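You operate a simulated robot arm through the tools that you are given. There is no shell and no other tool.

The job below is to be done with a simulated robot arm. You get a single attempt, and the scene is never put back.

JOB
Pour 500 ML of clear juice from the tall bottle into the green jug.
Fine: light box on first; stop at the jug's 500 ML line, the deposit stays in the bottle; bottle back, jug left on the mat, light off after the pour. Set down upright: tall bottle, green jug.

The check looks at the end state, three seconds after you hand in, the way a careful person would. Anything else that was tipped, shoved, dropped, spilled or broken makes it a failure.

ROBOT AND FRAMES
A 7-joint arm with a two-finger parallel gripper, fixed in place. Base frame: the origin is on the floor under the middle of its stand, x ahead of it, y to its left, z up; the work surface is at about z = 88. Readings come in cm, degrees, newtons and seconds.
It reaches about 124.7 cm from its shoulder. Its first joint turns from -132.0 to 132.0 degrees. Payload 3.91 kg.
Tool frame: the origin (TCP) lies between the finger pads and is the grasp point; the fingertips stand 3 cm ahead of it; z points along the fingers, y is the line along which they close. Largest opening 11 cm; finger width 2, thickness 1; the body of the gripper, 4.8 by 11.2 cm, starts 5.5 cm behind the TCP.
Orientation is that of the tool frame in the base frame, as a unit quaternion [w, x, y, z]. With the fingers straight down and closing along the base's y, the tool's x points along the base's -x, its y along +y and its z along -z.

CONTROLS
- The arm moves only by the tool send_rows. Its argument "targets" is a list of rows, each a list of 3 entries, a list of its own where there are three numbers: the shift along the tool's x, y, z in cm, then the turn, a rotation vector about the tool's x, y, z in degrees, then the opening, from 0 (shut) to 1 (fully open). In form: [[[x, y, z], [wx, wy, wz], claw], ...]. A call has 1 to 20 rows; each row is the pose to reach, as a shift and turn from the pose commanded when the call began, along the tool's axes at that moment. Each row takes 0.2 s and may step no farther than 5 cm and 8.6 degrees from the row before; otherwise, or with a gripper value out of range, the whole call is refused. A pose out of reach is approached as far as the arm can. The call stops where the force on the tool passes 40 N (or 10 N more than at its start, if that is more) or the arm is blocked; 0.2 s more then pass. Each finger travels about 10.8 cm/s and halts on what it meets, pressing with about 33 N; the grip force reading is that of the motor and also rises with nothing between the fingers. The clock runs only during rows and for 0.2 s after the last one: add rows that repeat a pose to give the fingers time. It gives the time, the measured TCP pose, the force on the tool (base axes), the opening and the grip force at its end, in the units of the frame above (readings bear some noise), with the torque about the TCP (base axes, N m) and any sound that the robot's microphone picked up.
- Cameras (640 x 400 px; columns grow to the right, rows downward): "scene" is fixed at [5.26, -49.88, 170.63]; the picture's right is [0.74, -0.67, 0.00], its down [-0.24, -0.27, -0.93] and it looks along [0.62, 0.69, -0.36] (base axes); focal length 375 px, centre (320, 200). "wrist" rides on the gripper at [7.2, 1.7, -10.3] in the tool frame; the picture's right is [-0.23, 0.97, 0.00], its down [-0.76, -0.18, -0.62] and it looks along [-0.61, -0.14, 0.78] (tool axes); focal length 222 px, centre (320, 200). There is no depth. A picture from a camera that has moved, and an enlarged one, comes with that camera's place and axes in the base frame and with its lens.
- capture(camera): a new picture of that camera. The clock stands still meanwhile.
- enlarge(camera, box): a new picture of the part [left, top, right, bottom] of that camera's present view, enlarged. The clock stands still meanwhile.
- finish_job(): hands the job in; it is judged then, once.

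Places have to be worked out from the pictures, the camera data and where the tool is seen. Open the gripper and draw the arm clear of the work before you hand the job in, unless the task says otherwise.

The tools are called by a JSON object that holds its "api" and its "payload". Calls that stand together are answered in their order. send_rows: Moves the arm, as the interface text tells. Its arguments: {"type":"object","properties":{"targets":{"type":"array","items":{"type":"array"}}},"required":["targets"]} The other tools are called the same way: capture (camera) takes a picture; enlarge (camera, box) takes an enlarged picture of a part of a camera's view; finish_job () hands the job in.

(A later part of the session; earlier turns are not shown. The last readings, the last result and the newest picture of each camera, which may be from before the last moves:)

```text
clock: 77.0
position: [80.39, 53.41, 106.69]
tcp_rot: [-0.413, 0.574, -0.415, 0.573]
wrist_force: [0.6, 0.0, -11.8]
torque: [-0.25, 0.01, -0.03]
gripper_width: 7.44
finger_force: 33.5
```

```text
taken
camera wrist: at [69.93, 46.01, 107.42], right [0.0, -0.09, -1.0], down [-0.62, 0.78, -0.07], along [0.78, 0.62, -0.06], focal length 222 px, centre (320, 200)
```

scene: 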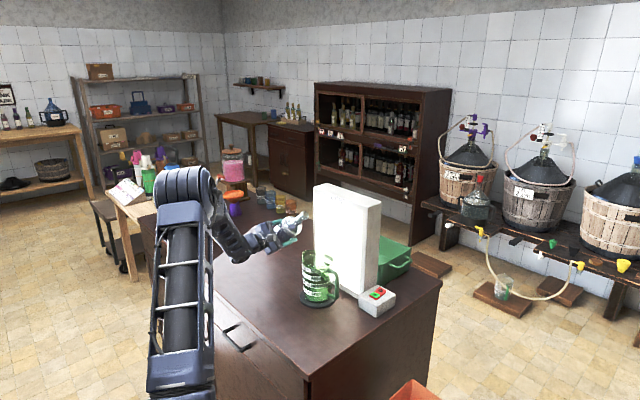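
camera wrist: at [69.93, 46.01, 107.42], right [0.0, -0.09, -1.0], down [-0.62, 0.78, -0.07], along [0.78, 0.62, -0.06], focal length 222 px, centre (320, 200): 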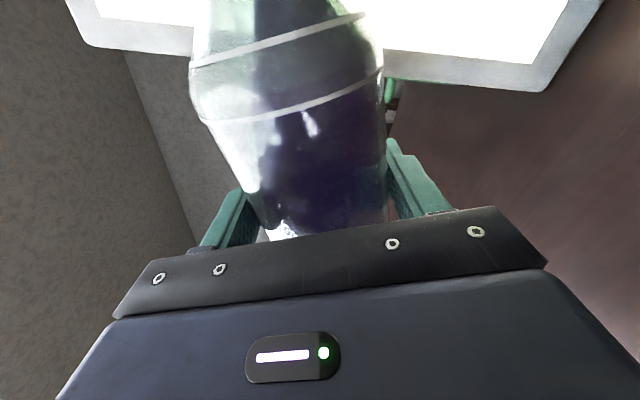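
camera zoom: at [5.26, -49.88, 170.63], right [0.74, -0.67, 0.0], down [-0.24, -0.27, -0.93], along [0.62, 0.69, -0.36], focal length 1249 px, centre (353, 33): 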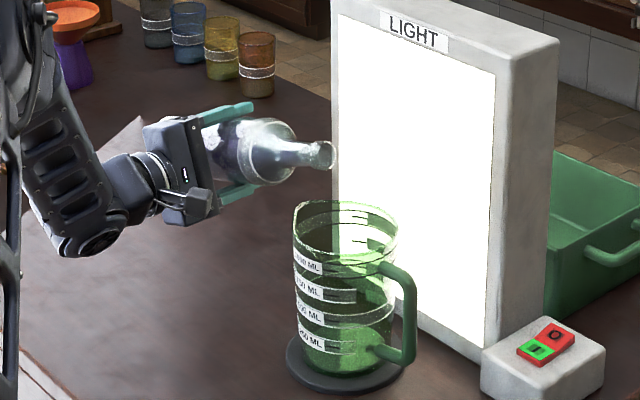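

At 71.7° the lip is at about y 38, z 110 over the jug, with no flow yet. I'll lower the lip nearer the rim while easing to 76°.

{"api": "send_rows", "payload": {"targets": [[[-0.05, 0.35, 0], [0, 0, 0.9], 0], [[-0.1, 0.7, 0], [0, 0, 1.8], 0], [[-0.15, 1.05, 0], [0, 0, 2.7], 0], [[-0.2, 1.4, 0], [0, 0, 3.5], 0], [[-0.25, 1.71, 0], [0, 0, 4.3], 0], [[-0.25, 1.71, 0], [0, 0, 4.3], 0]]}}

{"api": "enlarge", "payload": {"camera": "scene", "box": [270, 210, 370, 310]}}

{"api": "capture", "payload": {"camera": "wrist"}}

```text
clock: 78.4
position: [80.44, 53.07, 105.13]
tcp_rot: [-0.435, 0.558, -0.436, 0.557]
wrist_force: [0.1, -0.6, -11.9]
torque: [-0.23, 0.0, 0.02]
gripper_width: 7.42
finger_force: 32.4
```

```text
4.00 times, centred on (320, 260) of scene
camera zoom: at [5.26, -49.88, 170.63], right [0.74, -0.67, 0.0], down [-0.24, -0.27, -0.93], along [0.62, 0.69, -0.36], focal length 1499 px, centre (320, -40)
```

zoom: 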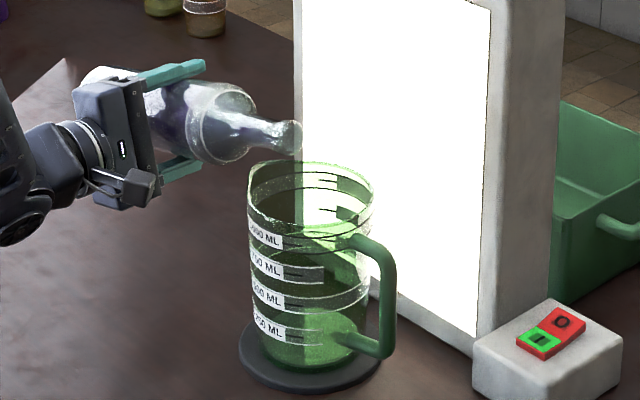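

```text
taken
camera wrist: at [70.01, 45.67, 105.17], right [0.0, -0.02, -1.0], down [-0.62, 0.78, -0.01], along [0.78, 0.62, -0.01], focal length 222 px, centre (320, 200)
```

wrist: 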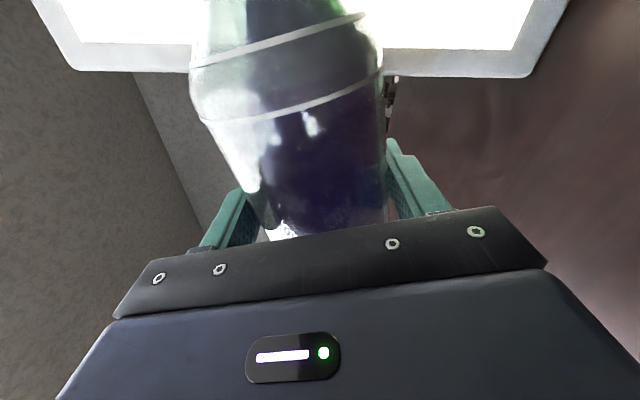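

The lip is over the jug interior at about (80.4, 37.2), roughly 3.5 cm above the rim. I'll tilt in 1° steps and watch for the stream to start.

{"api": "send_rows", "payload": {"targets": [[[0.02, -0.2, 0], [0, 0, 1], 0], [[0.03, -0.4, 0], [0, 0, 2], 0], [[0.05, -0.6, 0], [0, 0, 3], 0], [[0.06, -0.78, 0], [0, 0, 4], 0]]}}

{"api": "enlarge", "payload": {"camera": "scene", "box": [270, 210, 370, 310]}}

{"api": "capture", "payload": {"camera": "wrist"}}

```text
clock: 79.4
position: [80.43, 53.21, 105.82]
tcp_rot: [-0.454, 0.541, -0.455, 0.542]
wrist_force: [-0.2, -0.2, -11.6]
torque: [-0.24, -0.04, -0.02]
gripper_width: 7.45
finger_force: 32.8
```

```text
4.00 times, centred on (320, 260) of scene
camera zoom: at [5.26, -49.88, 170.63], right [0.74, -0.67, 0.0], down [-0.24, -0.27, -0.93], along [0.62, 0.69, -0.36], focal length 1499 px, centre (320, -40)
```

zoom: 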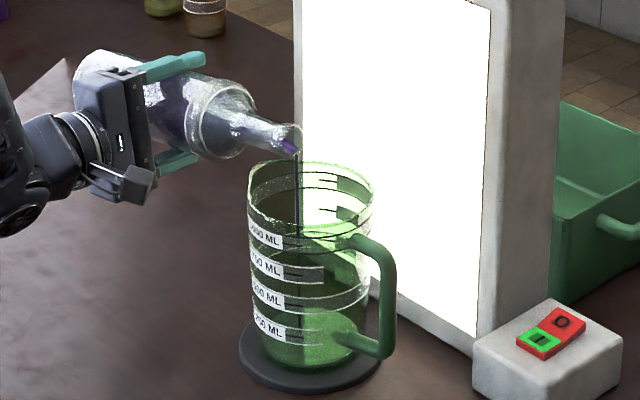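

```text
taken
camera wrist: at [69.95, 45.86, 105.44], right [0.0, 0.05, -1.0], down [-0.62, 0.78, 0.04], along [0.78, 0.62, 0.03], focal length 222 px, centre (320, 200)
```

wrist: 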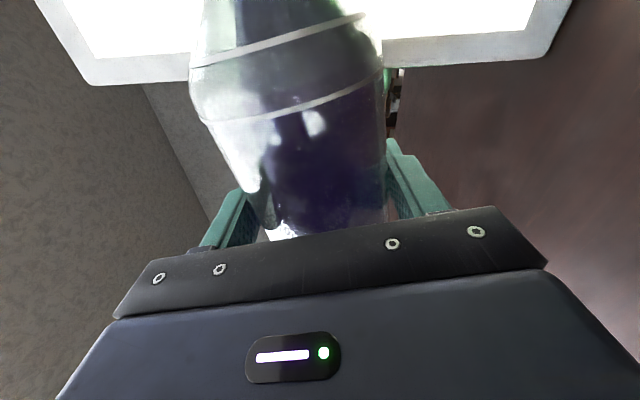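

A thin dark stream has started and is falling straight into the jug. I'll hold here for a second to see how the flow behaves.

{"api": "send_rows", "payload": {"targets": [[[0, 0, 0], [0, 0, 0.3], 0], [[0, 0, 0], [0, 0, 0.3], 0], [[0, 0, 0], [0, 0, 0.3], 0], [[0, 0, 0], [0, 0, 0.3], 0], [[0, 0, 0], [0, 0, 0.3], 0]]}}

{"api": "enlarge", "payload": {"camera": "scene", "box": [270, 210, 370, 310]}}

{"api": "enlarge", "payload": {"camera": "scene", "box": [265, 215, 325, 265]}}

```text
clock: 80.6
position: [80.35, 53.3, 105.8]
tcp_rot: [-0.455, 0.541, -0.457, 0.54]
wrist_force: [0.0, 0.1, -12.1]
torque: [-0.26, -0.04, 0.02]
gripper_width: 7.46
finger_force: 33.0
```

```text
4.00 times, centred on (320, 260) of scene
camera zoom: at [5.26, -49.88, 170.63], right [0.74, -0.67, 0.0], down [-0.24, -0.27, -0.93], along [0.62, 0.69, -0.36], focal length 1499 px, centre (320, -40)
```

zoom: 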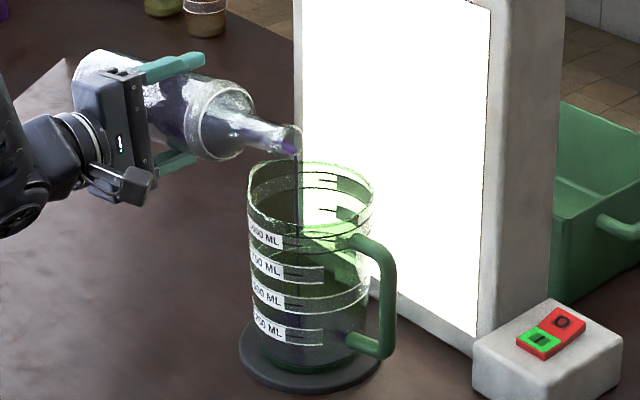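

```text
8.00 times, centred on (295, 240) of scene
camera zoom: at [5.26, -49.88, 170.63], right [0.74, -0.67, 0.0], down [-0.24, -0.27, -0.93], along [0.62, 0.69, -0.36], focal length 2998 px, centre (520, -120)
```

zoom: 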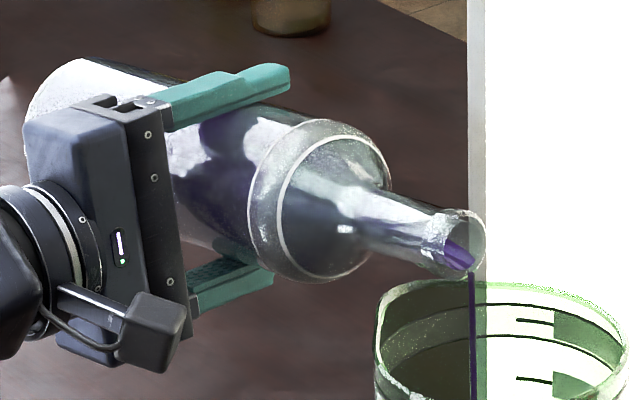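

The juice is collecting at the jug's bottom and the stream is clear purple. I'll raise the tilt gently toward 84° with the lip held over the jug.

{"api": "send_rows", "payload": {"targets": [[[0.01, -0.11, 0], [0, 0, 0.35], 0], [[0.03, -0.23, 0], [0, 0, 0.7], 0], [[0.04, -0.34, 0], [0, 0, 1.05], 0], [[0.06, -0.46, 0], [0, 0, 1.4], 0], [[0.07, -0.57, 0], [0, 0, 1.75], 0], [[0.08, -0.62, 0], [0, 0, 1.9], 0], [[0.08, -0.62, 0], [0, 0, 1.9], 0], [[0.08, -0.62, 0], [0, 0, 1.9], 0]]}}

{"api": "enlarge", "payload": {"camera": "scene", "box": [270, 210, 370, 310]}}

{"api": "enlarge", "payload": {"camera": "scene", "box": [265, 215, 325, 265]}}

```text
clock: 82.4
position: [80.44, 53.38, 106.39]
tcp_rot: [-0.464, 0.533, -0.465, 0.533]
wrist_force: [0.0, -0.4, -12.2]
torque: [-0.24, 0.06, -0.02]
gripper_width: 7.43
finger_force: 33.0
```

```text
4.00 times, centred on (320, 260) of scene
camera zoom: at [5.26, -49.88, 170.63], right [0.74, -0.67, 0.0], down [-0.24, -0.27, -0.93], along [0.62, 0.69, -0.36], focal length 1499 px, centre (320, -40)
```

zoom: 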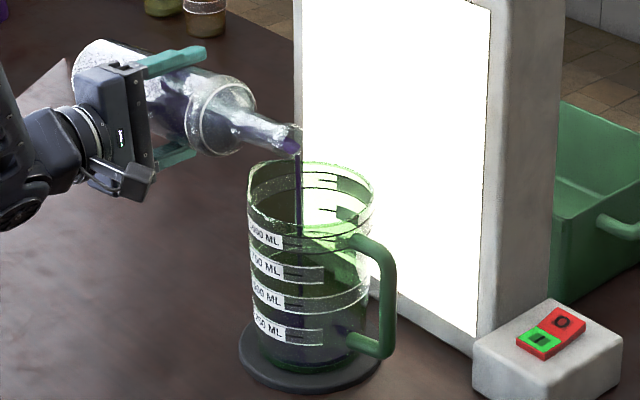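

```text
8.00 times, centred on (295, 240) of scene
camera zoom: at [5.26, -49.88, 170.63], right [0.74, -0.67, 0.0], down [-0.24, -0.27, -0.93], along [0.62, 0.69, -0.36], focal length 2998 px, centre (520, -120)
```

zoom: 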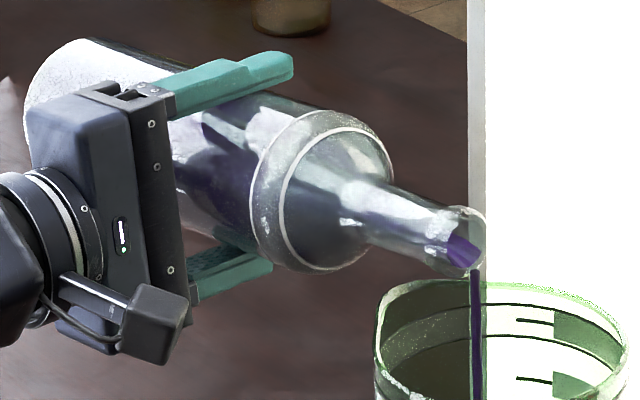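

The stream is thicker and still clear. I'll zoom in on the jug's scale to read the level.

{"api": "enlarge", "payload": {"camera": "scene", "box": [295, 245, 345, 310]}}

```text
6.15 times, centred on (320, 278) of scene
camera zoom: at [5.26, -49.88, 170.63], right [0.74, -0.67, 0.0], down [-0.24, -0.27, -0.93], along [0.62, 0.69, -0.36], focal length 2306 px, centre (320, -277)
```

zoom: 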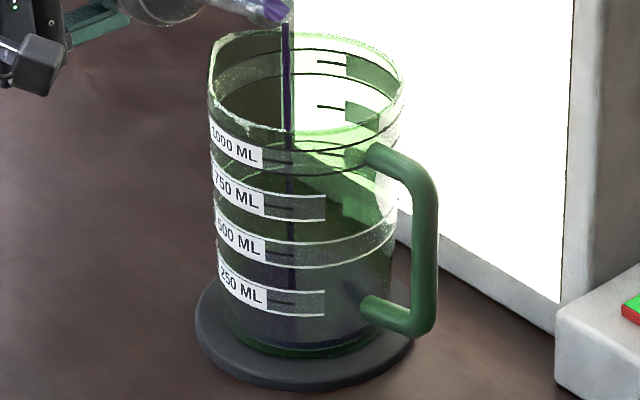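

The level is still below the 250 mark. I'll tilt on toward 85° at the same slow rate.

{"api": "send_rows", "payload": {"targets": [[[0.01, -0.1, 0], [0, 0, 0.35], 0], [[0.03, -0.19, 0], [0, 0, 0.7], 0], [[0.04, -0.29, 0], [0, 0, 1.05], 0], [[0.05, -0.39, 0], [0, 0, 1.4], 0], [[0.06, -0.45, 0], [0, 0, 1.6], 0], [[0.06, -0.45, 0], [0, 0, 1.6], 0], [[0.06, -0.45, 0], [0, 0, 1.6], 0], [[0.06, -0.45, 0], [0, 0, 1.6], 0], [[0.06, -0.45, 0], [0, 0, 1.6], 0]]}}

{"api": "enlarge", "payload": {"camera": "scene", "box": [295, 245, 345, 310]}}

{"api": "enlarge", "payload": {"camera": "scene", "box": [265, 215, 325, 265]}}

```text
clock: 84.4
position: [80.31, 53.38, 106.95]
tcp_rot: [-0.471, 0.527, -0.473, 0.526]
wrist_force: [0.5, -0.8, -11.2]
torque: [-0.25, -0.06, -0.01]
gripper_width: 7.43
finger_force: 32.9
```

```text
6.15 times, centred on (320, 278) of scene
camera zoom: at [5.26, -49.88, 170.63], right [0.74, -0.67, 0.0], down [-0.24, -0.27, -0.93], along [0.62, 0.69, -0.36], focal length 2306 px, centre (320, -277)
```

zoom: 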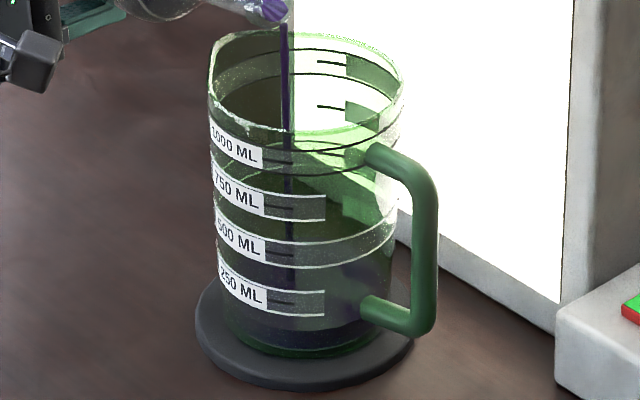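

```text
8.00 times, centred on (295, 240) of scene
camera zoom: at [5.26, -49.88, 170.63], right [0.74, -0.67, 0.0], down [-0.24, -0.27, -0.93], along [0.62, 0.69, -0.36], focal length 2998 px, centre (520, -120)
```

zoom: 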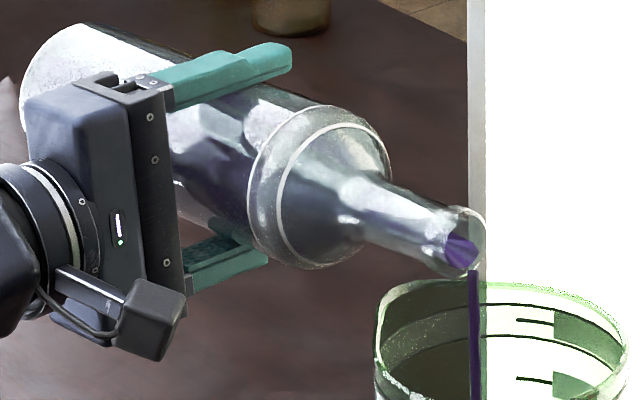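

About 100–120 ml is in the jug and the stream is clear. I'll continue the slow increase toward 86°.

{"api": "send_rows", "payload": {"targets": [[[0.01, -0.09, 0], [0, 0, 0.3], 0], [[0.02, -0.17, 0], [0, 0, 0.6], 0], [[0.03, -0.25, 0], [0, 0, 0.9], 0], [[0.04, -0.33, 0], [0, 0, 1.2], 0], [[0.05, -0.41, 0], [0, 0, 1.5], 0], [[0.05, -0.45, 0], [0, 0, 1.6], 0], [[0.05, -0.45, 0], [0, 0, 1.6], 0], [[0.05, -0.45, 0], [0, 0, 1.6], 0], [[0.05, -0.45, 0], [0, 0, 1.6], 0], [[0.05, -0.45, 0], [0, 0, 1.6], 0]]}}

{"api": "enlarge", "payload": {"camera": "scene", "box": [295, 245, 345, 310]}}

{"api": "enlarge", "payload": {"camera": "scene", "box": [265, 215, 325, 265]}}

```text
clock: 86.6
position: [80.47, 53.24, 107.37]
tcp_rot: [-0.479, 0.52, -0.48, 0.52]
wrist_force: [-0.2, -0.4, -9.9]
torque: [-0.22, -0.01, -0.02]
gripper_width: 7.44
finger_force: 32.7
```

```text
6.15 times, centred on (320, 278) of scene
camera zoom: at [5.26, -49.88, 170.63], right [0.74, -0.67, 0.0], down [-0.24, -0.27, -0.93], along [0.62, 0.69, -0.36], focal length 2306 px, centre (320, -277)
```

zoom: 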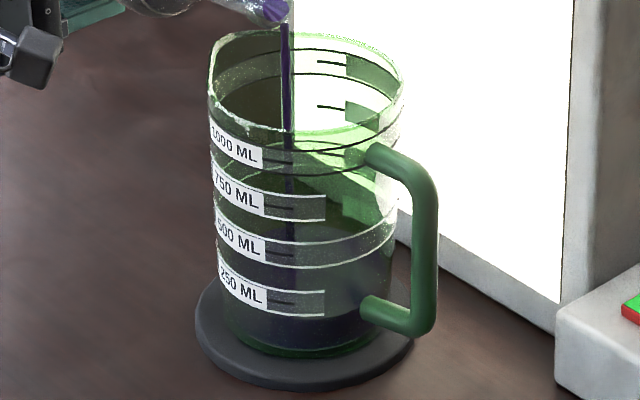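

```text
8.00 times, centred on (295, 240) of scene
camera zoom: at [5.26, -49.88, 170.63], right [0.74, -0.67, 0.0], down [-0.24, -0.27, -0.93], along [0.62, 0.69, -0.36], focal length 2998 px, centre (520, -120)
```

zoom: 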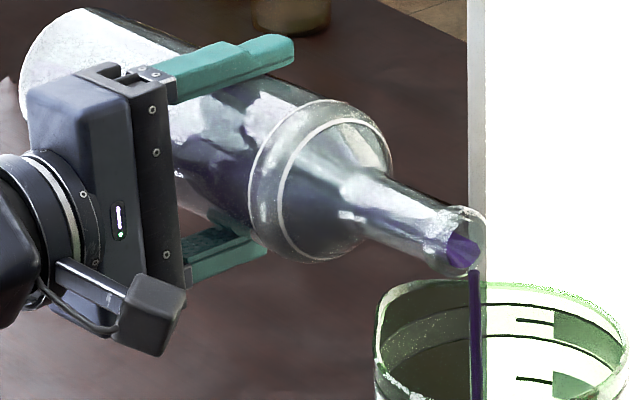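

The stream is steady at roughly 17 ml/s, with the level near 170–200 ml. I'll continue up to about 87°.

{"api": "send_rows", "payload": {"targets": [[[0.01, -0.09, 0], [0, 0, 0.3], 0], [[0.02, -0.17, 0], [0, 0, 0.6], 0], [[0.03, -0.25, 0], [0, 0, 0.9], 0], [[0.04, -0.33, 0], [0, 0, 1.2], 0], [[0.05, -0.41, 0], [0, 0, 1.5], 0], [[0.05, -0.45, 0], [0, 0, 1.6], 0], [[0.05, -0.45, 0], [0, 0, 1.6], 0], [[0.05, -0.45, 0], [0, 0, 1.6], 0], [[0.05, -0.45, 0], [0, 0, 1.6], 0], [[0.05, -0.45, 0], [0, 0, 1.6], 0]]}}

{"api": "enlarge", "payload": {"camera": "scene", "box": [295, 245, 345, 310]}}

{"api": "enlarge", "payload": {"camera": "scene", "box": [265, 215, 325, 265]}}

{"api": "capture", "payload": {"camera": "wrist"}}

```text
clock: 88.8
position: [80.38, 53.25, 107.83]
tcp_rot: [-0.486, 0.512, -0.487, 0.513]
wrist_force: [0.2, 0.8, -8.8]
torque: [-0.19, -0.03, 0.0]
gripper_width: 7.44
finger_force: 32.8
```

```text
6.15 times, centred on (320, 278) of scene
camera zoom: at [5.26, -49.88, 170.63], right [0.74, -0.67, 0.0], down [-0.24, -0.27, -0.93], along [0.62, 0.69, -0.36], focal length 2306 px, centre (320, -277)
```

zoom: 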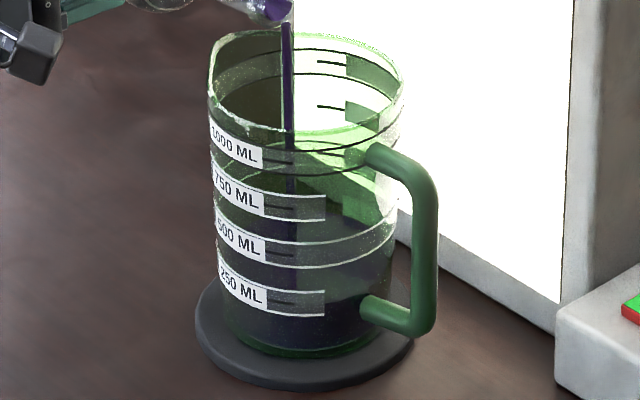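

```text
8.00 times, centred on (295, 240) of scene
camera zoom: at [5.26, -49.88, 170.63], right [0.74, -0.67, 0.0], down [-0.24, -0.27, -0.93], along [0.62, 0.69, -0.36], focal length 2998 px, centre (520, -120)
```

zoom: 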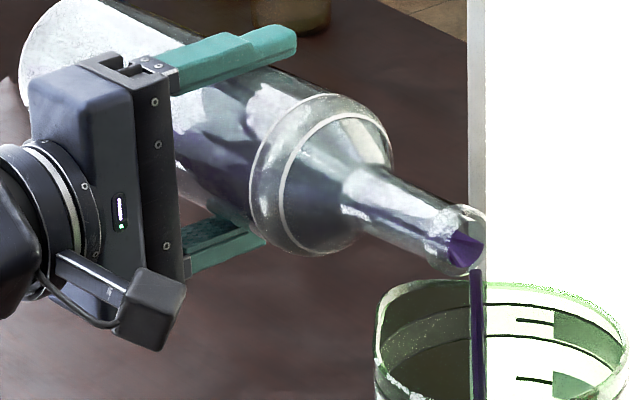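

```text
taken
camera wrist: at [69.93, 45.94, 106.55], right [0.0, 0.18, -0.98], down [-0.62, 0.77, 0.14], along [0.78, 0.61, 0.11], focal length 222 px, centre (320, 200)
```

wrist: 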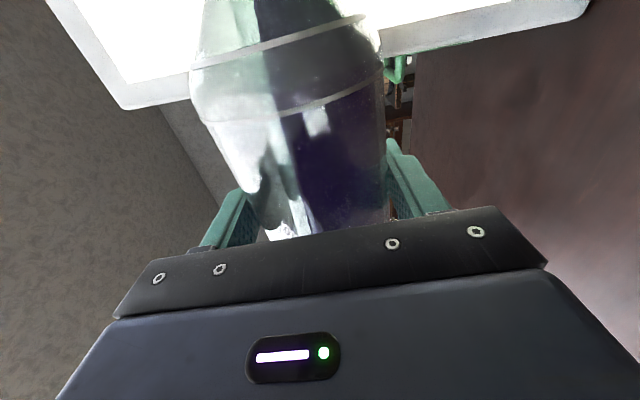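

The stream is still clear at about 87°. I'll zoom further into the jug to locate the surface relative to the 250 and 500 ticks.

{"api": "enlarge", "payload": {"camera": "scene", "box": [300, 272, 342, 308]}}

```text
11.11 times, centred on (321, 290) of scene
camera zoom: at [5.26, -49.88, 170.63], right [0.74, -0.67, 0.0], down [-0.24, -0.27, -0.93], along [0.62, 0.69, -0.36], focal length 4164 px, centre (309, -800)
```

zoom: 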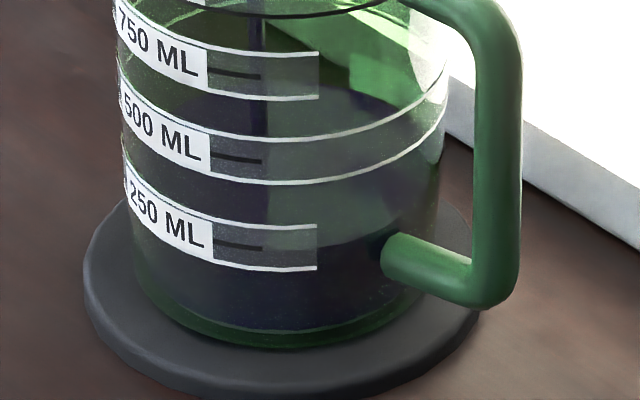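

The surface's near edge now sits right on the 250 mark, and the 500 mark is about 90 px higher in this view. I'll continue slowly, reading this same view each time.

{"api": "send_rows", "payload": {"targets": [[[0.01, -0.08, 0], [0, 0, 0.3], 0], [[0.02, -0.16, 0], [0, 0, 0.6], 0], [[0.02, -0.24, 0], [0, 0, 0.9], 0], [[0.03, -0.32, 0], [0, 0, 1.2], 0], [[0.03, -0.32, 0], [0, 0, 1.2], 0], [[0.03, -0.32, 0], [0, 0, 1.2], 0], [[0.03, -0.32, 0], [0, 0, 1.2], 0], [[0.03, -0.32, 0], [0, 0, 1.2], 0], [[0.03, -0.32, 0], [0, 0, 1.2], 0], [[0.03, -0.32, 0], [0, 0, 1.2], 0]]}}

{"api": "enlarge", "payload": {"camera": "scene", "box": [300, 272, 342, 308]}}

{"api": "enlarge", "payload": {"camera": "scene", "box": [265, 215, 325, 265]}}

```text
clock: 91.0
position: [80.46, 53.19, 108.13]
tcp_rot: [-0.492, 0.508, -0.492, 0.508]
wrist_force: [-0.3, -0.4, -9.8]
torque: [-0.22, -0.02, -0.01]
gripper_width: 7.43
finger_force: 32.9
```

```text
11.11 times, centred on (321, 290) of scene
camera zoom: at [5.26, -49.88, 170.63], right [0.74, -0.67, 0.0], down [-0.24, -0.27, -0.93], along [0.62, 0.69, -0.36], focal length 4164 px, centre (309, -800)
```

zoom: 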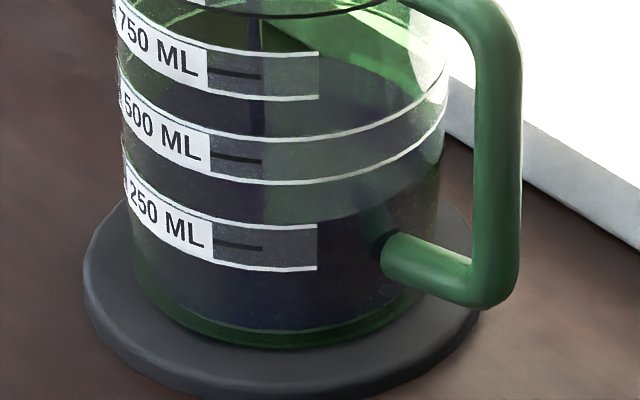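

```text
8.00 times, centred on (295, 240) of scene
camera zoom: at [5.26, -49.88, 170.63], right [0.74, -0.67, 0.0], down [-0.24, -0.27, -0.93], along [0.62, 0.69, -0.36], focal length 2998 px, centre (520, -120)
```

zoom: 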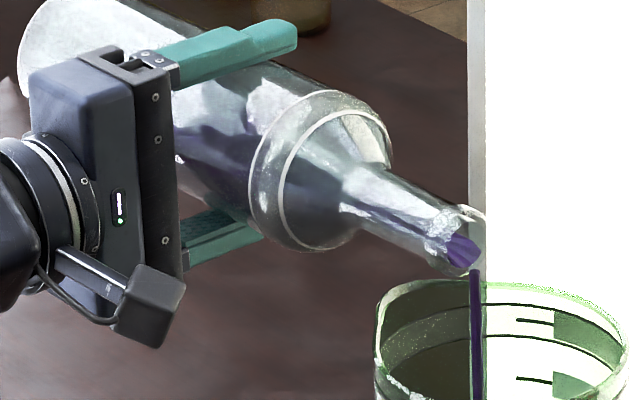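

The level reads about 320 ml, filling at roughly 25–30 ml/s and still clear. I'll continue with a smaller tilt increment.

{"api": "send_rows", "payload": {"targets": [[[0.01, -0.07, 0], [0, 0, 0.25], 0], [[0.01, -0.14, 0], [0, 0, 0.5], 0], [[0.02, -0.21, 0], [0, 0, 0.75], 0], [[0.02, -0.25, 0], [0, 0, 0.9], 0], [[0.02, -0.25, 0], [0, 0, 0.9], 0], [[0.02, -0.25, 0], [0, 0, 0.9], 0], [[0.02, -0.25, 0], [0, 0, 0.9], 0], [[0.02, -0.25, 0], [0, 0, 0.9], 0]]}}

{"api": "enlarge", "payload": {"camera": "scene", "box": [300, 272, 342, 308]}}

{"api": "enlarge", "payload": {"camera": "scene", "box": [265, 215, 325, 265]}}

{"api": "capture", "payload": {"camera": "wrist"}}

```text
clock: 92.8
position: [80.31, 53.35, 108.42]
tcp_rot: [-0.496, 0.504, -0.496, 0.505]
wrist_force: [-0.1, -0.6, -9.3]
torque: [-0.2, 0.03, 0.01]
gripper_width: 7.44
finger_force: 32.9
```

```text
11.11 times, centred on (321, 290) of scene
camera zoom: at [5.26, -49.88, 170.63], right [0.74, -0.67, 0.0], down [-0.24, -0.27, -0.93], along [0.62, 0.69, -0.36], focal length 4164 px, centre (309, -800)
```

zoom: 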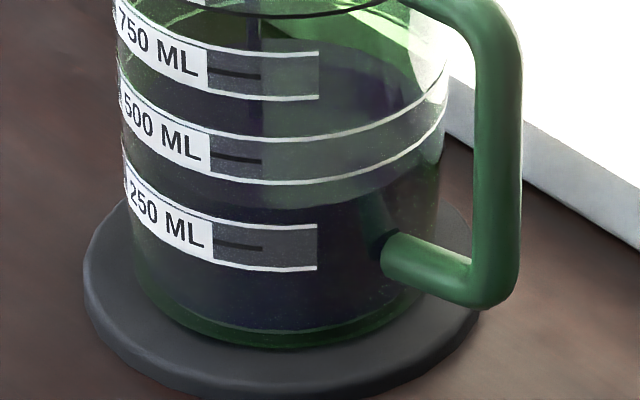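

```text
8.00 times, centred on (295, 240) of scene
camera zoom: at [5.26, -49.88, 170.63], right [0.74, -0.67, 0.0], down [-0.24, -0.27, -0.93], along [0.62, 0.69, -0.36], focal length 2998 px, centre (520, -120)
```

zoom: 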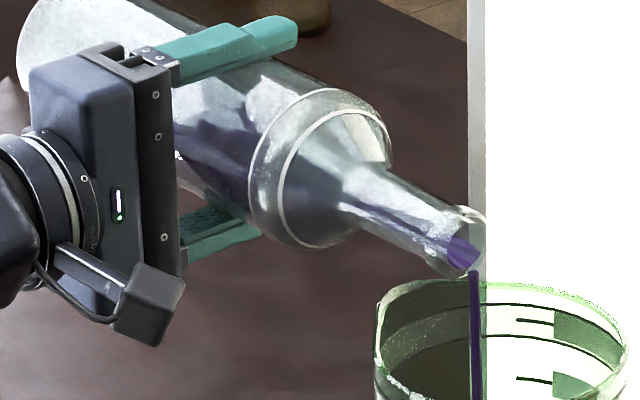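

```text
taken
camera wrist: at [69.9, 46.02, 106.78], right [0.0, 0.21, -0.98], down [-0.62, 0.77, 0.17], along [0.78, 0.61, 0.13], focal length 222 px, centre (320, 200)
```

wrist: 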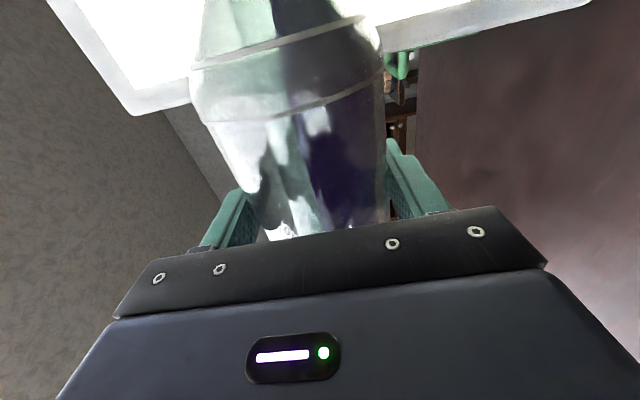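

The level reads about 365 ml and the stream is still clear purple with no haze in the neck. I'll continue with the same care.

{"api": "send_rows", "payload": {"targets": [[[0, -0.07, 0], [0, 0, 0.25], 0], [[0.01, -0.14, 0], [0, 0, 0.5], 0], [[0.01, -0.21, 0], [0, 0, 0.75], 0], [[0.01, -0.25, 0], [0, 0, 0.9], 0], [[0.01, -0.25, 0], [0, 0, 0.9], 0], [[0.01, -0.25, 0], [0, 0, 0.9], 0], [[0.01, -0.25, 0], [0, 0, 0.9], 0], [[0.01, -0.25, 0], [0, 0, 0.9], 0]]}}

{"api": "enlarge", "payload": {"camera": "scene", "box": [300, 272, 342, 308]}}

{"api": "enlarge", "payload": {"camera": "scene", "box": [265, 215, 325, 265]}}

```text
clock: 94.6
position: [80.35, 53.28, 108.71]
tcp_rot: [-0.5, 0.5, -0.5, 0.501]
wrist_force: [0.7, -1.1, -8.6]
torque: [-0.17, -0.03, -0.03]
gripper_width: 7.42
finger_force: 33.0
```

```text
11.11 times, centred on (321, 290) of scene
camera zoom: at [5.26, -49.88, 170.63], right [0.74, -0.67, 0.0], down [-0.24, -0.27, -0.93], along [0.62, 0.69, -0.36], focal length 4164 px, centre (309, -800)
```

zoom: 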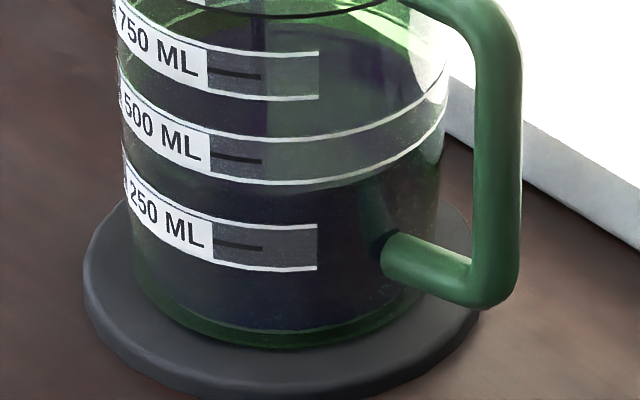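

```text
8.00 times, centred on (295, 240) of scene
camera zoom: at [5.26, -49.88, 170.63], right [0.74, -0.67, 0.0], down [-0.24, -0.27, -0.93], along [0.62, 0.69, -0.36], focal length 2998 px, centre (520, -120)
```

zoom: 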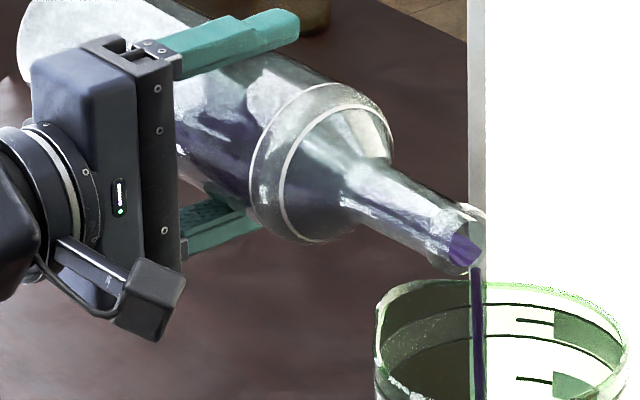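

The level reads about 418 ml, just below the 500 band's lower edge. I'll hold the tilt for about a second and re-read.

{"api": "send_rows", "payload": {"targets": [[[0, -0.03, 0], [0, 0, 0.1], 0], [[0, -0.06, 0], [0, 0, 0.2], 0], [[0, -0.06, 0], [0, 0, 0.2], 0], [[0, -0.06, 0], [0, 0, 0.2], 0], [[0, -0.06, 0], [0, 0, 0.2], 0]]}}

{"api": "enlarge", "payload": {"camera": "scene", "box": [300, 272, 342, 308]}}

{"api": "enlarge", "payload": {"camera": "scene", "box": [265, 215, 325, 265]}}

```text
clock: 95.8
position: [80.39, 53.17, 108.74]
tcp_rot: [0.5, -0.499, 0.501, -0.5]
wrist_force: [-0.2, 0.3, -8.0]
torque: [-0.17, 0.01, 0.01]
gripper_width: 7.43
finger_force: 33.2
```

```text
11.11 times, centred on (321, 290) of scene
camera zoom: at [5.26, -49.88, 170.63], right [0.74, -0.67, 0.0], down [-0.24, -0.27, -0.93], along [0.62, 0.69, -0.36], focal length 4164 px, centre (309, -800)
```

zoom: 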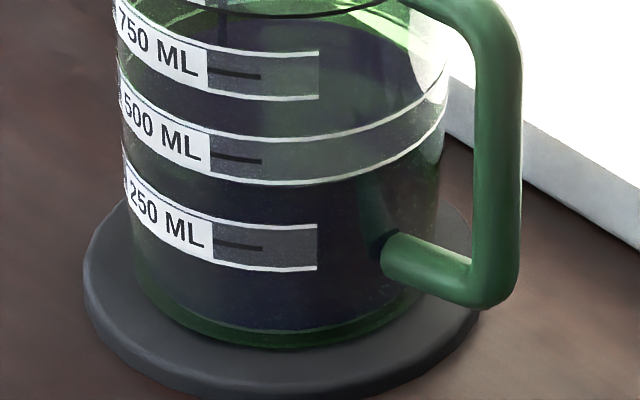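

```text
8.00 times, centred on (295, 240) of scene
camera zoom: at [5.26, -49.88, 170.63], right [0.74, -0.67, 0.0], down [-0.24, -0.27, -0.93], along [0.62, 0.69, -0.36], focal length 2998 px, centre (520, -120)
```

zoom: 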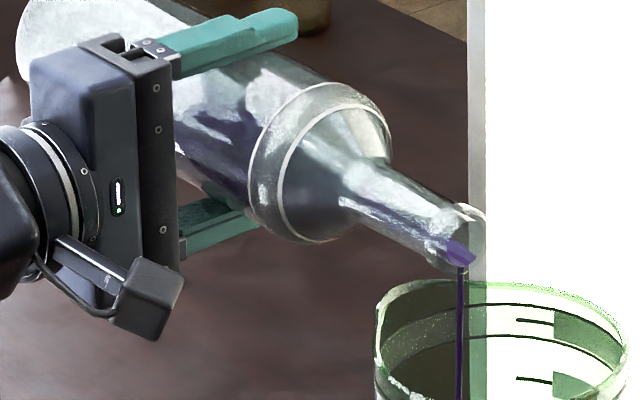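

The stream has thinned as expected, and the surface is now within the 500 band. I'll zoom tighter there to see exactly where it is.

{"api": "enlarge", "payload": {"camera": "scene", "box": [306, 276, 334, 294]}}

{"api": "enlarge", "payload": {"camera": "scene", "box": [298, 248, 342, 292]}}

```text
16.00 times, centred on (320, 285) of scene
camera zoom: at [5.26, -49.88, 170.63], right [0.74, -0.67, 0.0], down [-0.24, -0.27, -0.93], along [0.62, 0.69, -0.36], focal length 5996 px, centre (320, -1160)
```

zoom: 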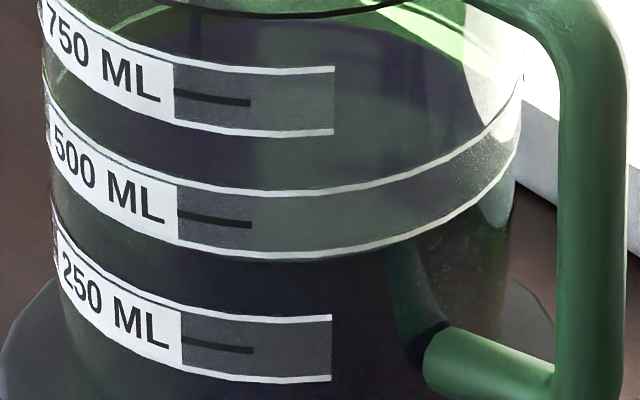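

```text
9.09 times, centred on (320, 270) of scene
camera zoom: at [5.26, -49.88, 170.63], right [0.74, -0.67, 0.0], down [-0.24, -0.27, -0.93], along [0.62, 0.69, -0.36], focal length 3407 px, centre (320, -436)
```

zoom: 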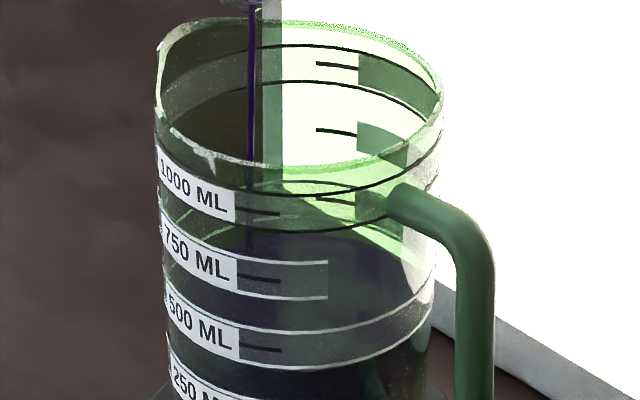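

The surface is at the bottom of the 500 band, about 435 ml, with roughly 65 ml still to go. I'll add a small tilt for a short spell and read again.

{"api": "send_rows", "payload": {"targets": [[[0, -0.07, 0], [0, 0, 0.25], 0], [[0, -0.14, 0], [0, 0, 0.5], 0], [[0, -0.2, 0], [0, 0, 0.7], 0], [[0, -0.2, 0], [0, 0, 0.7], 0], [[0, -0.2, 0], [0, 0, 0.7], 0]]}}

{"api": "enlarge", "payload": {"camera": "scene", "box": [298, 248, 342, 292]}}

{"api": "enlarge", "payload": {"camera": "scene", "box": [306, 276, 334, 294]}}

{"api": "enlarge", "payload": {"camera": "scene", "box": [265, 215, 325, 265]}}

```text
clock: 97.0
position: [80.31, 53.27, 108.85]
tcp_rot: [0.503, -0.495, 0.504, -0.497]
wrist_force: [-0.9, 0.1, -7.3]
torque: [-0.19, 0.01, -0.02]
gripper_width: 7.43
finger_force: 32.7
```

```text
9.09 times, centred on (320, 270) of scene
camera zoom: at [5.26, -49.88, 170.63], right [0.74, -0.67, 0.0], down [-0.24, -0.27, -0.93], along [0.62, 0.69, -0.36], focal length 3407 px, centre (320, -436)
```

zoom: 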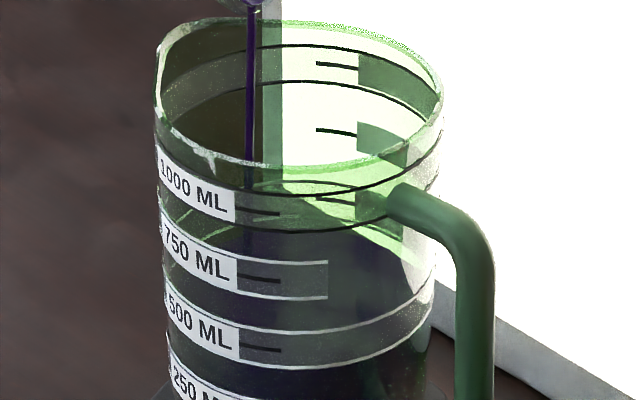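

```text
16.00 times, centred on (320, 285) of scene
camera zoom: at [5.26, -49.88, 170.63], right [0.74, -0.67, 0.0], down [-0.24, -0.27, -0.93], along [0.62, 0.69, -0.36], focal length 5996 px, centre (320, -1160)
```

zoom: 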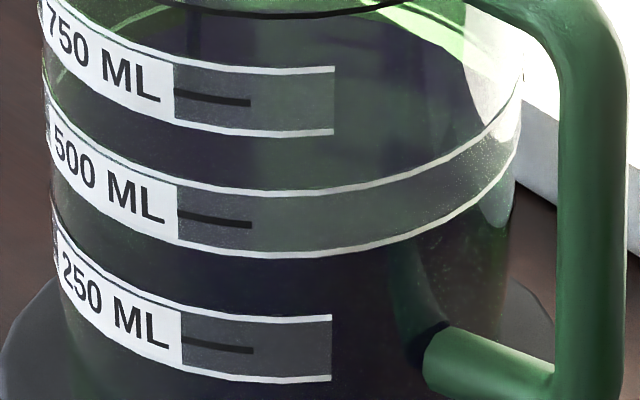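

```text
8.00 times, centred on (295, 240) of scene
camera zoom: at [5.26, -49.88, 170.63], right [0.74, -0.67, 0.0], down [-0.24, -0.27, -0.93], along [0.62, 0.69, -0.36], focal length 2998 px, centre (520, -120)
```

zoom: 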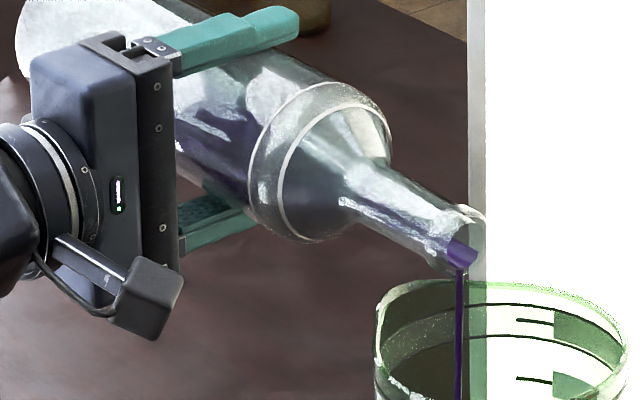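

I'll read the far edge of the surface at higher zoom, since the near edge is masked by the 500 band.

{"api": "enlarge", "payload": {"camera": "scene", "box": [308, 262, 342, 284]}}

```text
16.00 times, centred on (325, 273) of scene
camera zoom: at [5.26, -49.88, 170.63], right [0.74, -0.67, 0.0], down [-0.24, -0.27, -0.93], along [0.62, 0.69, -0.36], focal length 5996 px, centre (240, -968)
```

zoom: 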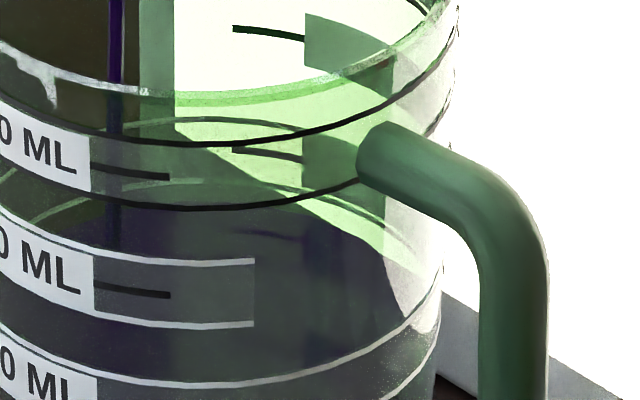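

This view shows the far-side scale: the far 500 tick is at y ≈ 155 here, and the liquid's far edge is at about y ≈ 183, the lower ring, so roughly 440 ml. I'll continue with a small tilt and track the edge against that tick.

{"api": "send_rows", "payload": {"targets": [[[0, -0.07, 0], [0, 0, 0.25], 0], [[0, -0.14, 0], [0, 0, 0.5], 0], [[0, -0.17, 0], [0, 0, 0.6], 0], [[0, -0.17, 0], [0, 0, 0.6], 0], [[0, -0.17, 0], [0, 0, 0.6], 0]]}}

{"api": "enlarge", "payload": {"camera": "scene", "box": [308, 262, 342, 284]}}

{"api": "enlarge", "payload": {"camera": "scene", "box": [265, 215, 325, 265]}}

{"api": "capture", "payload": {"camera": "wrist"}}

```text
clock: 98.2
position: [80.45, 53.33, 109.17]
tcp_rot: [0.506, -0.493, 0.507, -0.494]
wrist_force: [-0.5, -0.2, -7.4]
torque: [-0.18, -0.02, 0.01]
gripper_width: 7.42
finger_force: 33.1
```

```text
16.00 times, centred on (325, 273) of scene
camera zoom: at [5.26, -49.88, 170.63], right [0.74, -0.67, 0.0], down [-0.24, -0.27, -0.93], along [0.62, 0.69, -0.36], focal length 5996 px, centre (240, -968)
```

zoom: 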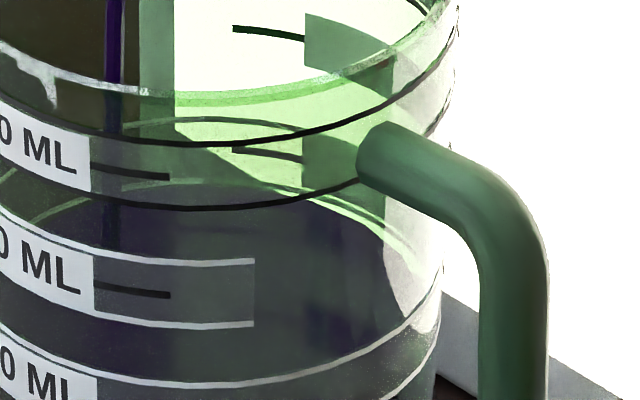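

```text
8.00 times, centred on (295, 240) of scene
camera zoom: at [5.26, -49.88, 170.63], right [0.74, -0.67, 0.0], down [-0.24, -0.27, -0.93], along [0.62, 0.69, -0.36], focal length 2998 px, centre (520, -120)
```

zoom: 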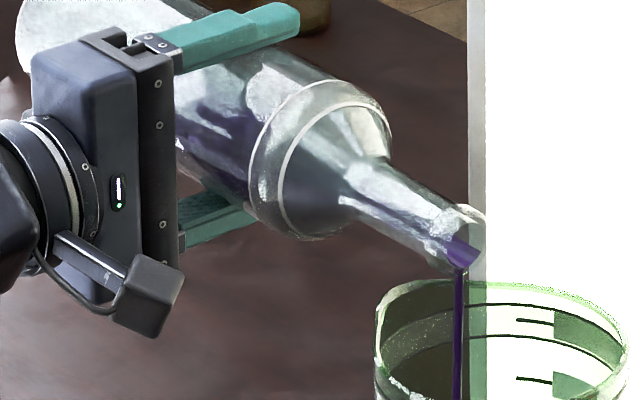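

```text
taken
camera wrist: at [69.95, 46.13, 107.16], right [0.0, 0.25, -0.97], down [-0.62, 0.76, 0.2], along [0.78, 0.6, 0.16], focal length 222 px, centre (320, 200)
```

wrist: 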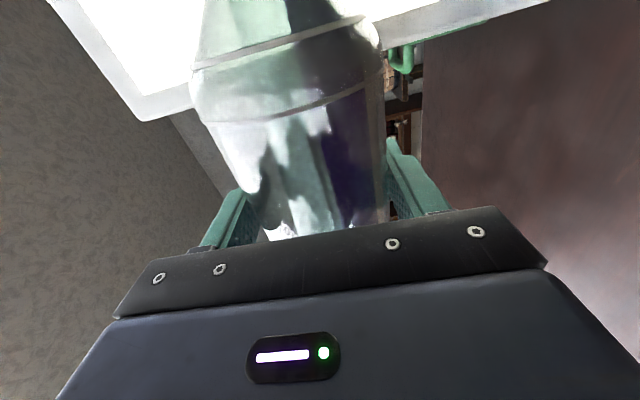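

The far edge is now right at the lower ring, about 445–450 ml, and the stream is still clear. Another short step.

{"api": "send_rows", "payload": {"targets": [[[0, -0.07, 0], [0, 0, 0.25], 0], [[0, -0.14, 0], [0, 0, 0.5], 0], [[0, -0.17, 0], [0, 0, 0.6], 0], [[0, -0.17, 0], [0, 0, 0.6], 0], [[0, -0.17, 0], [0, 0, 0.6], 0], [[0, -0.17, 0], [0, 0, 0.6], 0]]}}

{"api": "enlarge", "payload": {"camera": "scene", "box": [308, 262, 342, 284]}}

{"api": "enlarge", "payload": {"camera": "scene", "box": [265, 215, 325, 265]}}

```text
clock: 99.6
position: [80.39, 53.27, 109.26]
tcp_rot: [0.509, -0.49, 0.509, -0.491]
wrist_force: [-0.3, 0.5, -7.0]
torque: [-0.13, 0.0, 0.02]
gripper_width: 7.45
finger_force: 32.8
```

```text
16.00 times, centred on (325, 273) of scene
camera zoom: at [5.26, -49.88, 170.63], right [0.74, -0.67, 0.0], down [-0.24, -0.27, -0.93], along [0.62, 0.69, -0.36], focal length 5996 px, centre (240, -968)
```

zoom: 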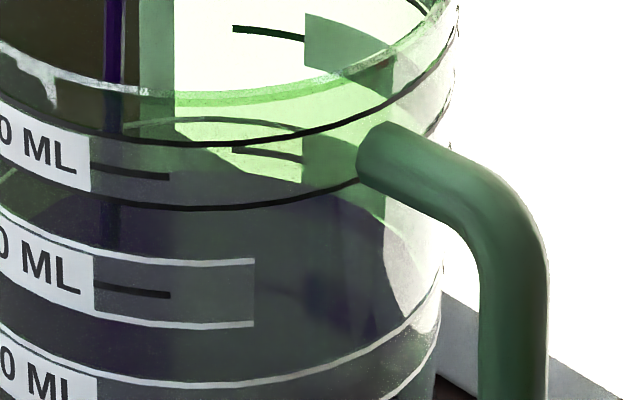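

```text
8.00 times, centred on (295, 240) of scene
camera zoom: at [5.26, -49.88, 170.63], right [0.74, -0.67, 0.0], down [-0.24, -0.27, -0.93], along [0.62, 0.69, -0.36], focal length 2998 px, centre (520, -120)
```

zoom: 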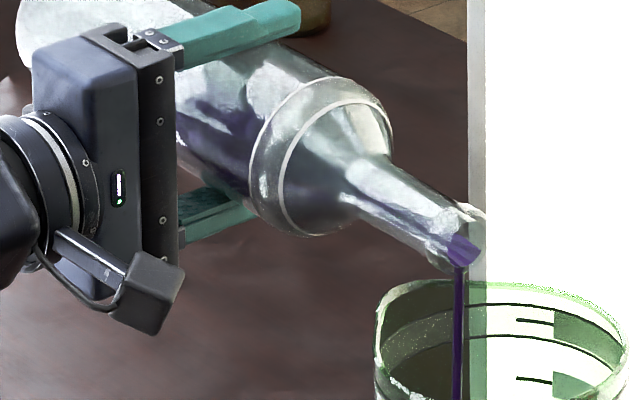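

The lower ring is now submerged and the far edge is at about y ≈ 174, so roughly 460 ml. I'll continue with short steps.

{"api": "send_rows", "payload": {"targets": [[[0, -0.06, 0], [0, 0, 0.2], 0], [[0, -0.11, 0], [0, 0, 0.4], 0], [[0, -0.14, 0], [0, 0, 0.5], 0], [[0, -0.14, 0], [0, 0, 0.5], 0], [[0, -0.14, 0], [0, 0, 0.5], 0]]}}

{"api": "enlarge", "payload": {"camera": "scene", "box": [308, 262, 342, 284]}}

{"api": "enlarge", "payload": {"camera": "scene", "box": [265, 215, 325, 265]}}

```text
clock: 100.8
position: [80.46, 53.25, 109.3]
tcp_rot: [0.511, -0.488, 0.511, -0.49]
wrist_force: [1.2, 0.1, -5.9]
torque: [-0.13, -0.01, -0.02]
gripper_width: 7.42
finger_force: 32.7
```

```text
16.00 times, centred on (325, 273) of scene
camera zoom: at [5.26, -49.88, 170.63], right [0.74, -0.67, 0.0], down [-0.24, -0.27, -0.93], along [0.62, 0.69, -0.36], focal length 5996 px, centre (240, -968)
```

zoom: 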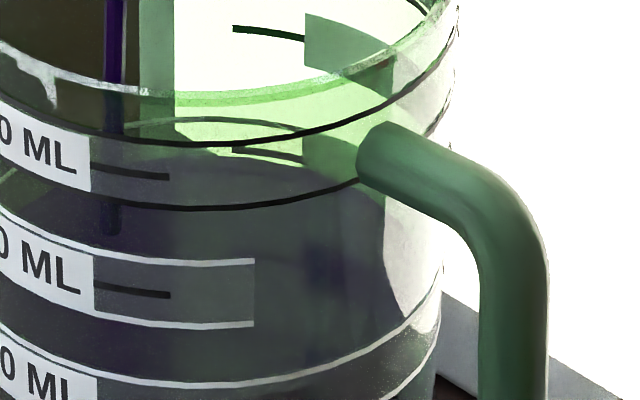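

```text
8.00 times, centred on (295, 240) of scene
camera zoom: at [5.26, -49.88, 170.63], right [0.74, -0.67, 0.0], down [-0.24, -0.27, -0.93], along [0.62, 0.69, -0.36], focal length 2998 px, centre (520, -120)
```

zoom: 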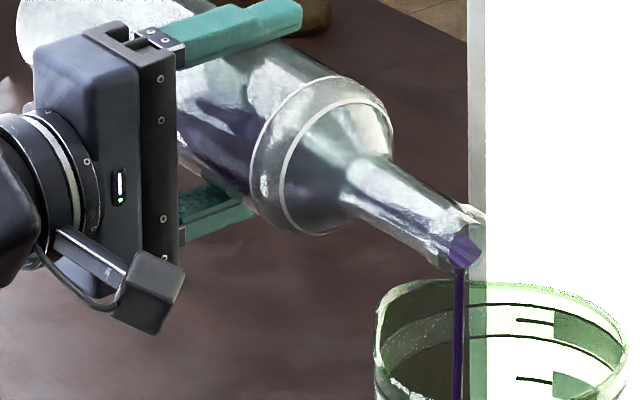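

The far edge is getting close to the far 500 tick. I'll zoom in tighter for a precise reading.

{"api": "enlarge", "payload": {"camera": "scene", "box": [314, 265, 336, 278]}}

```text
16.00 times, centred on (325, 272) of scene
camera zoom: at [5.26, -49.88, 170.63], right [0.74, -0.67, 0.0], down [-0.24, -0.27, -0.93], along [0.62, 0.69, -0.36], focal length 5996 px, centre (240, -944)
```

zoom: 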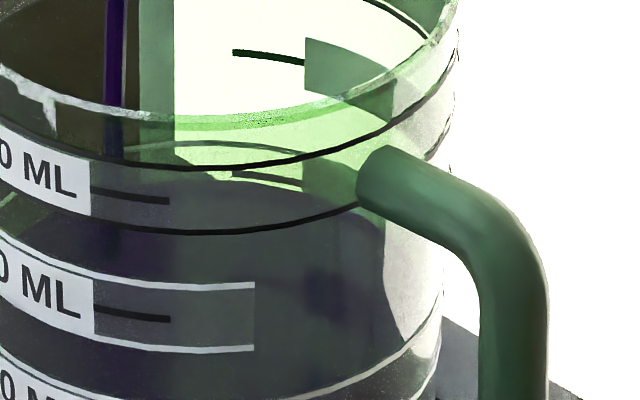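

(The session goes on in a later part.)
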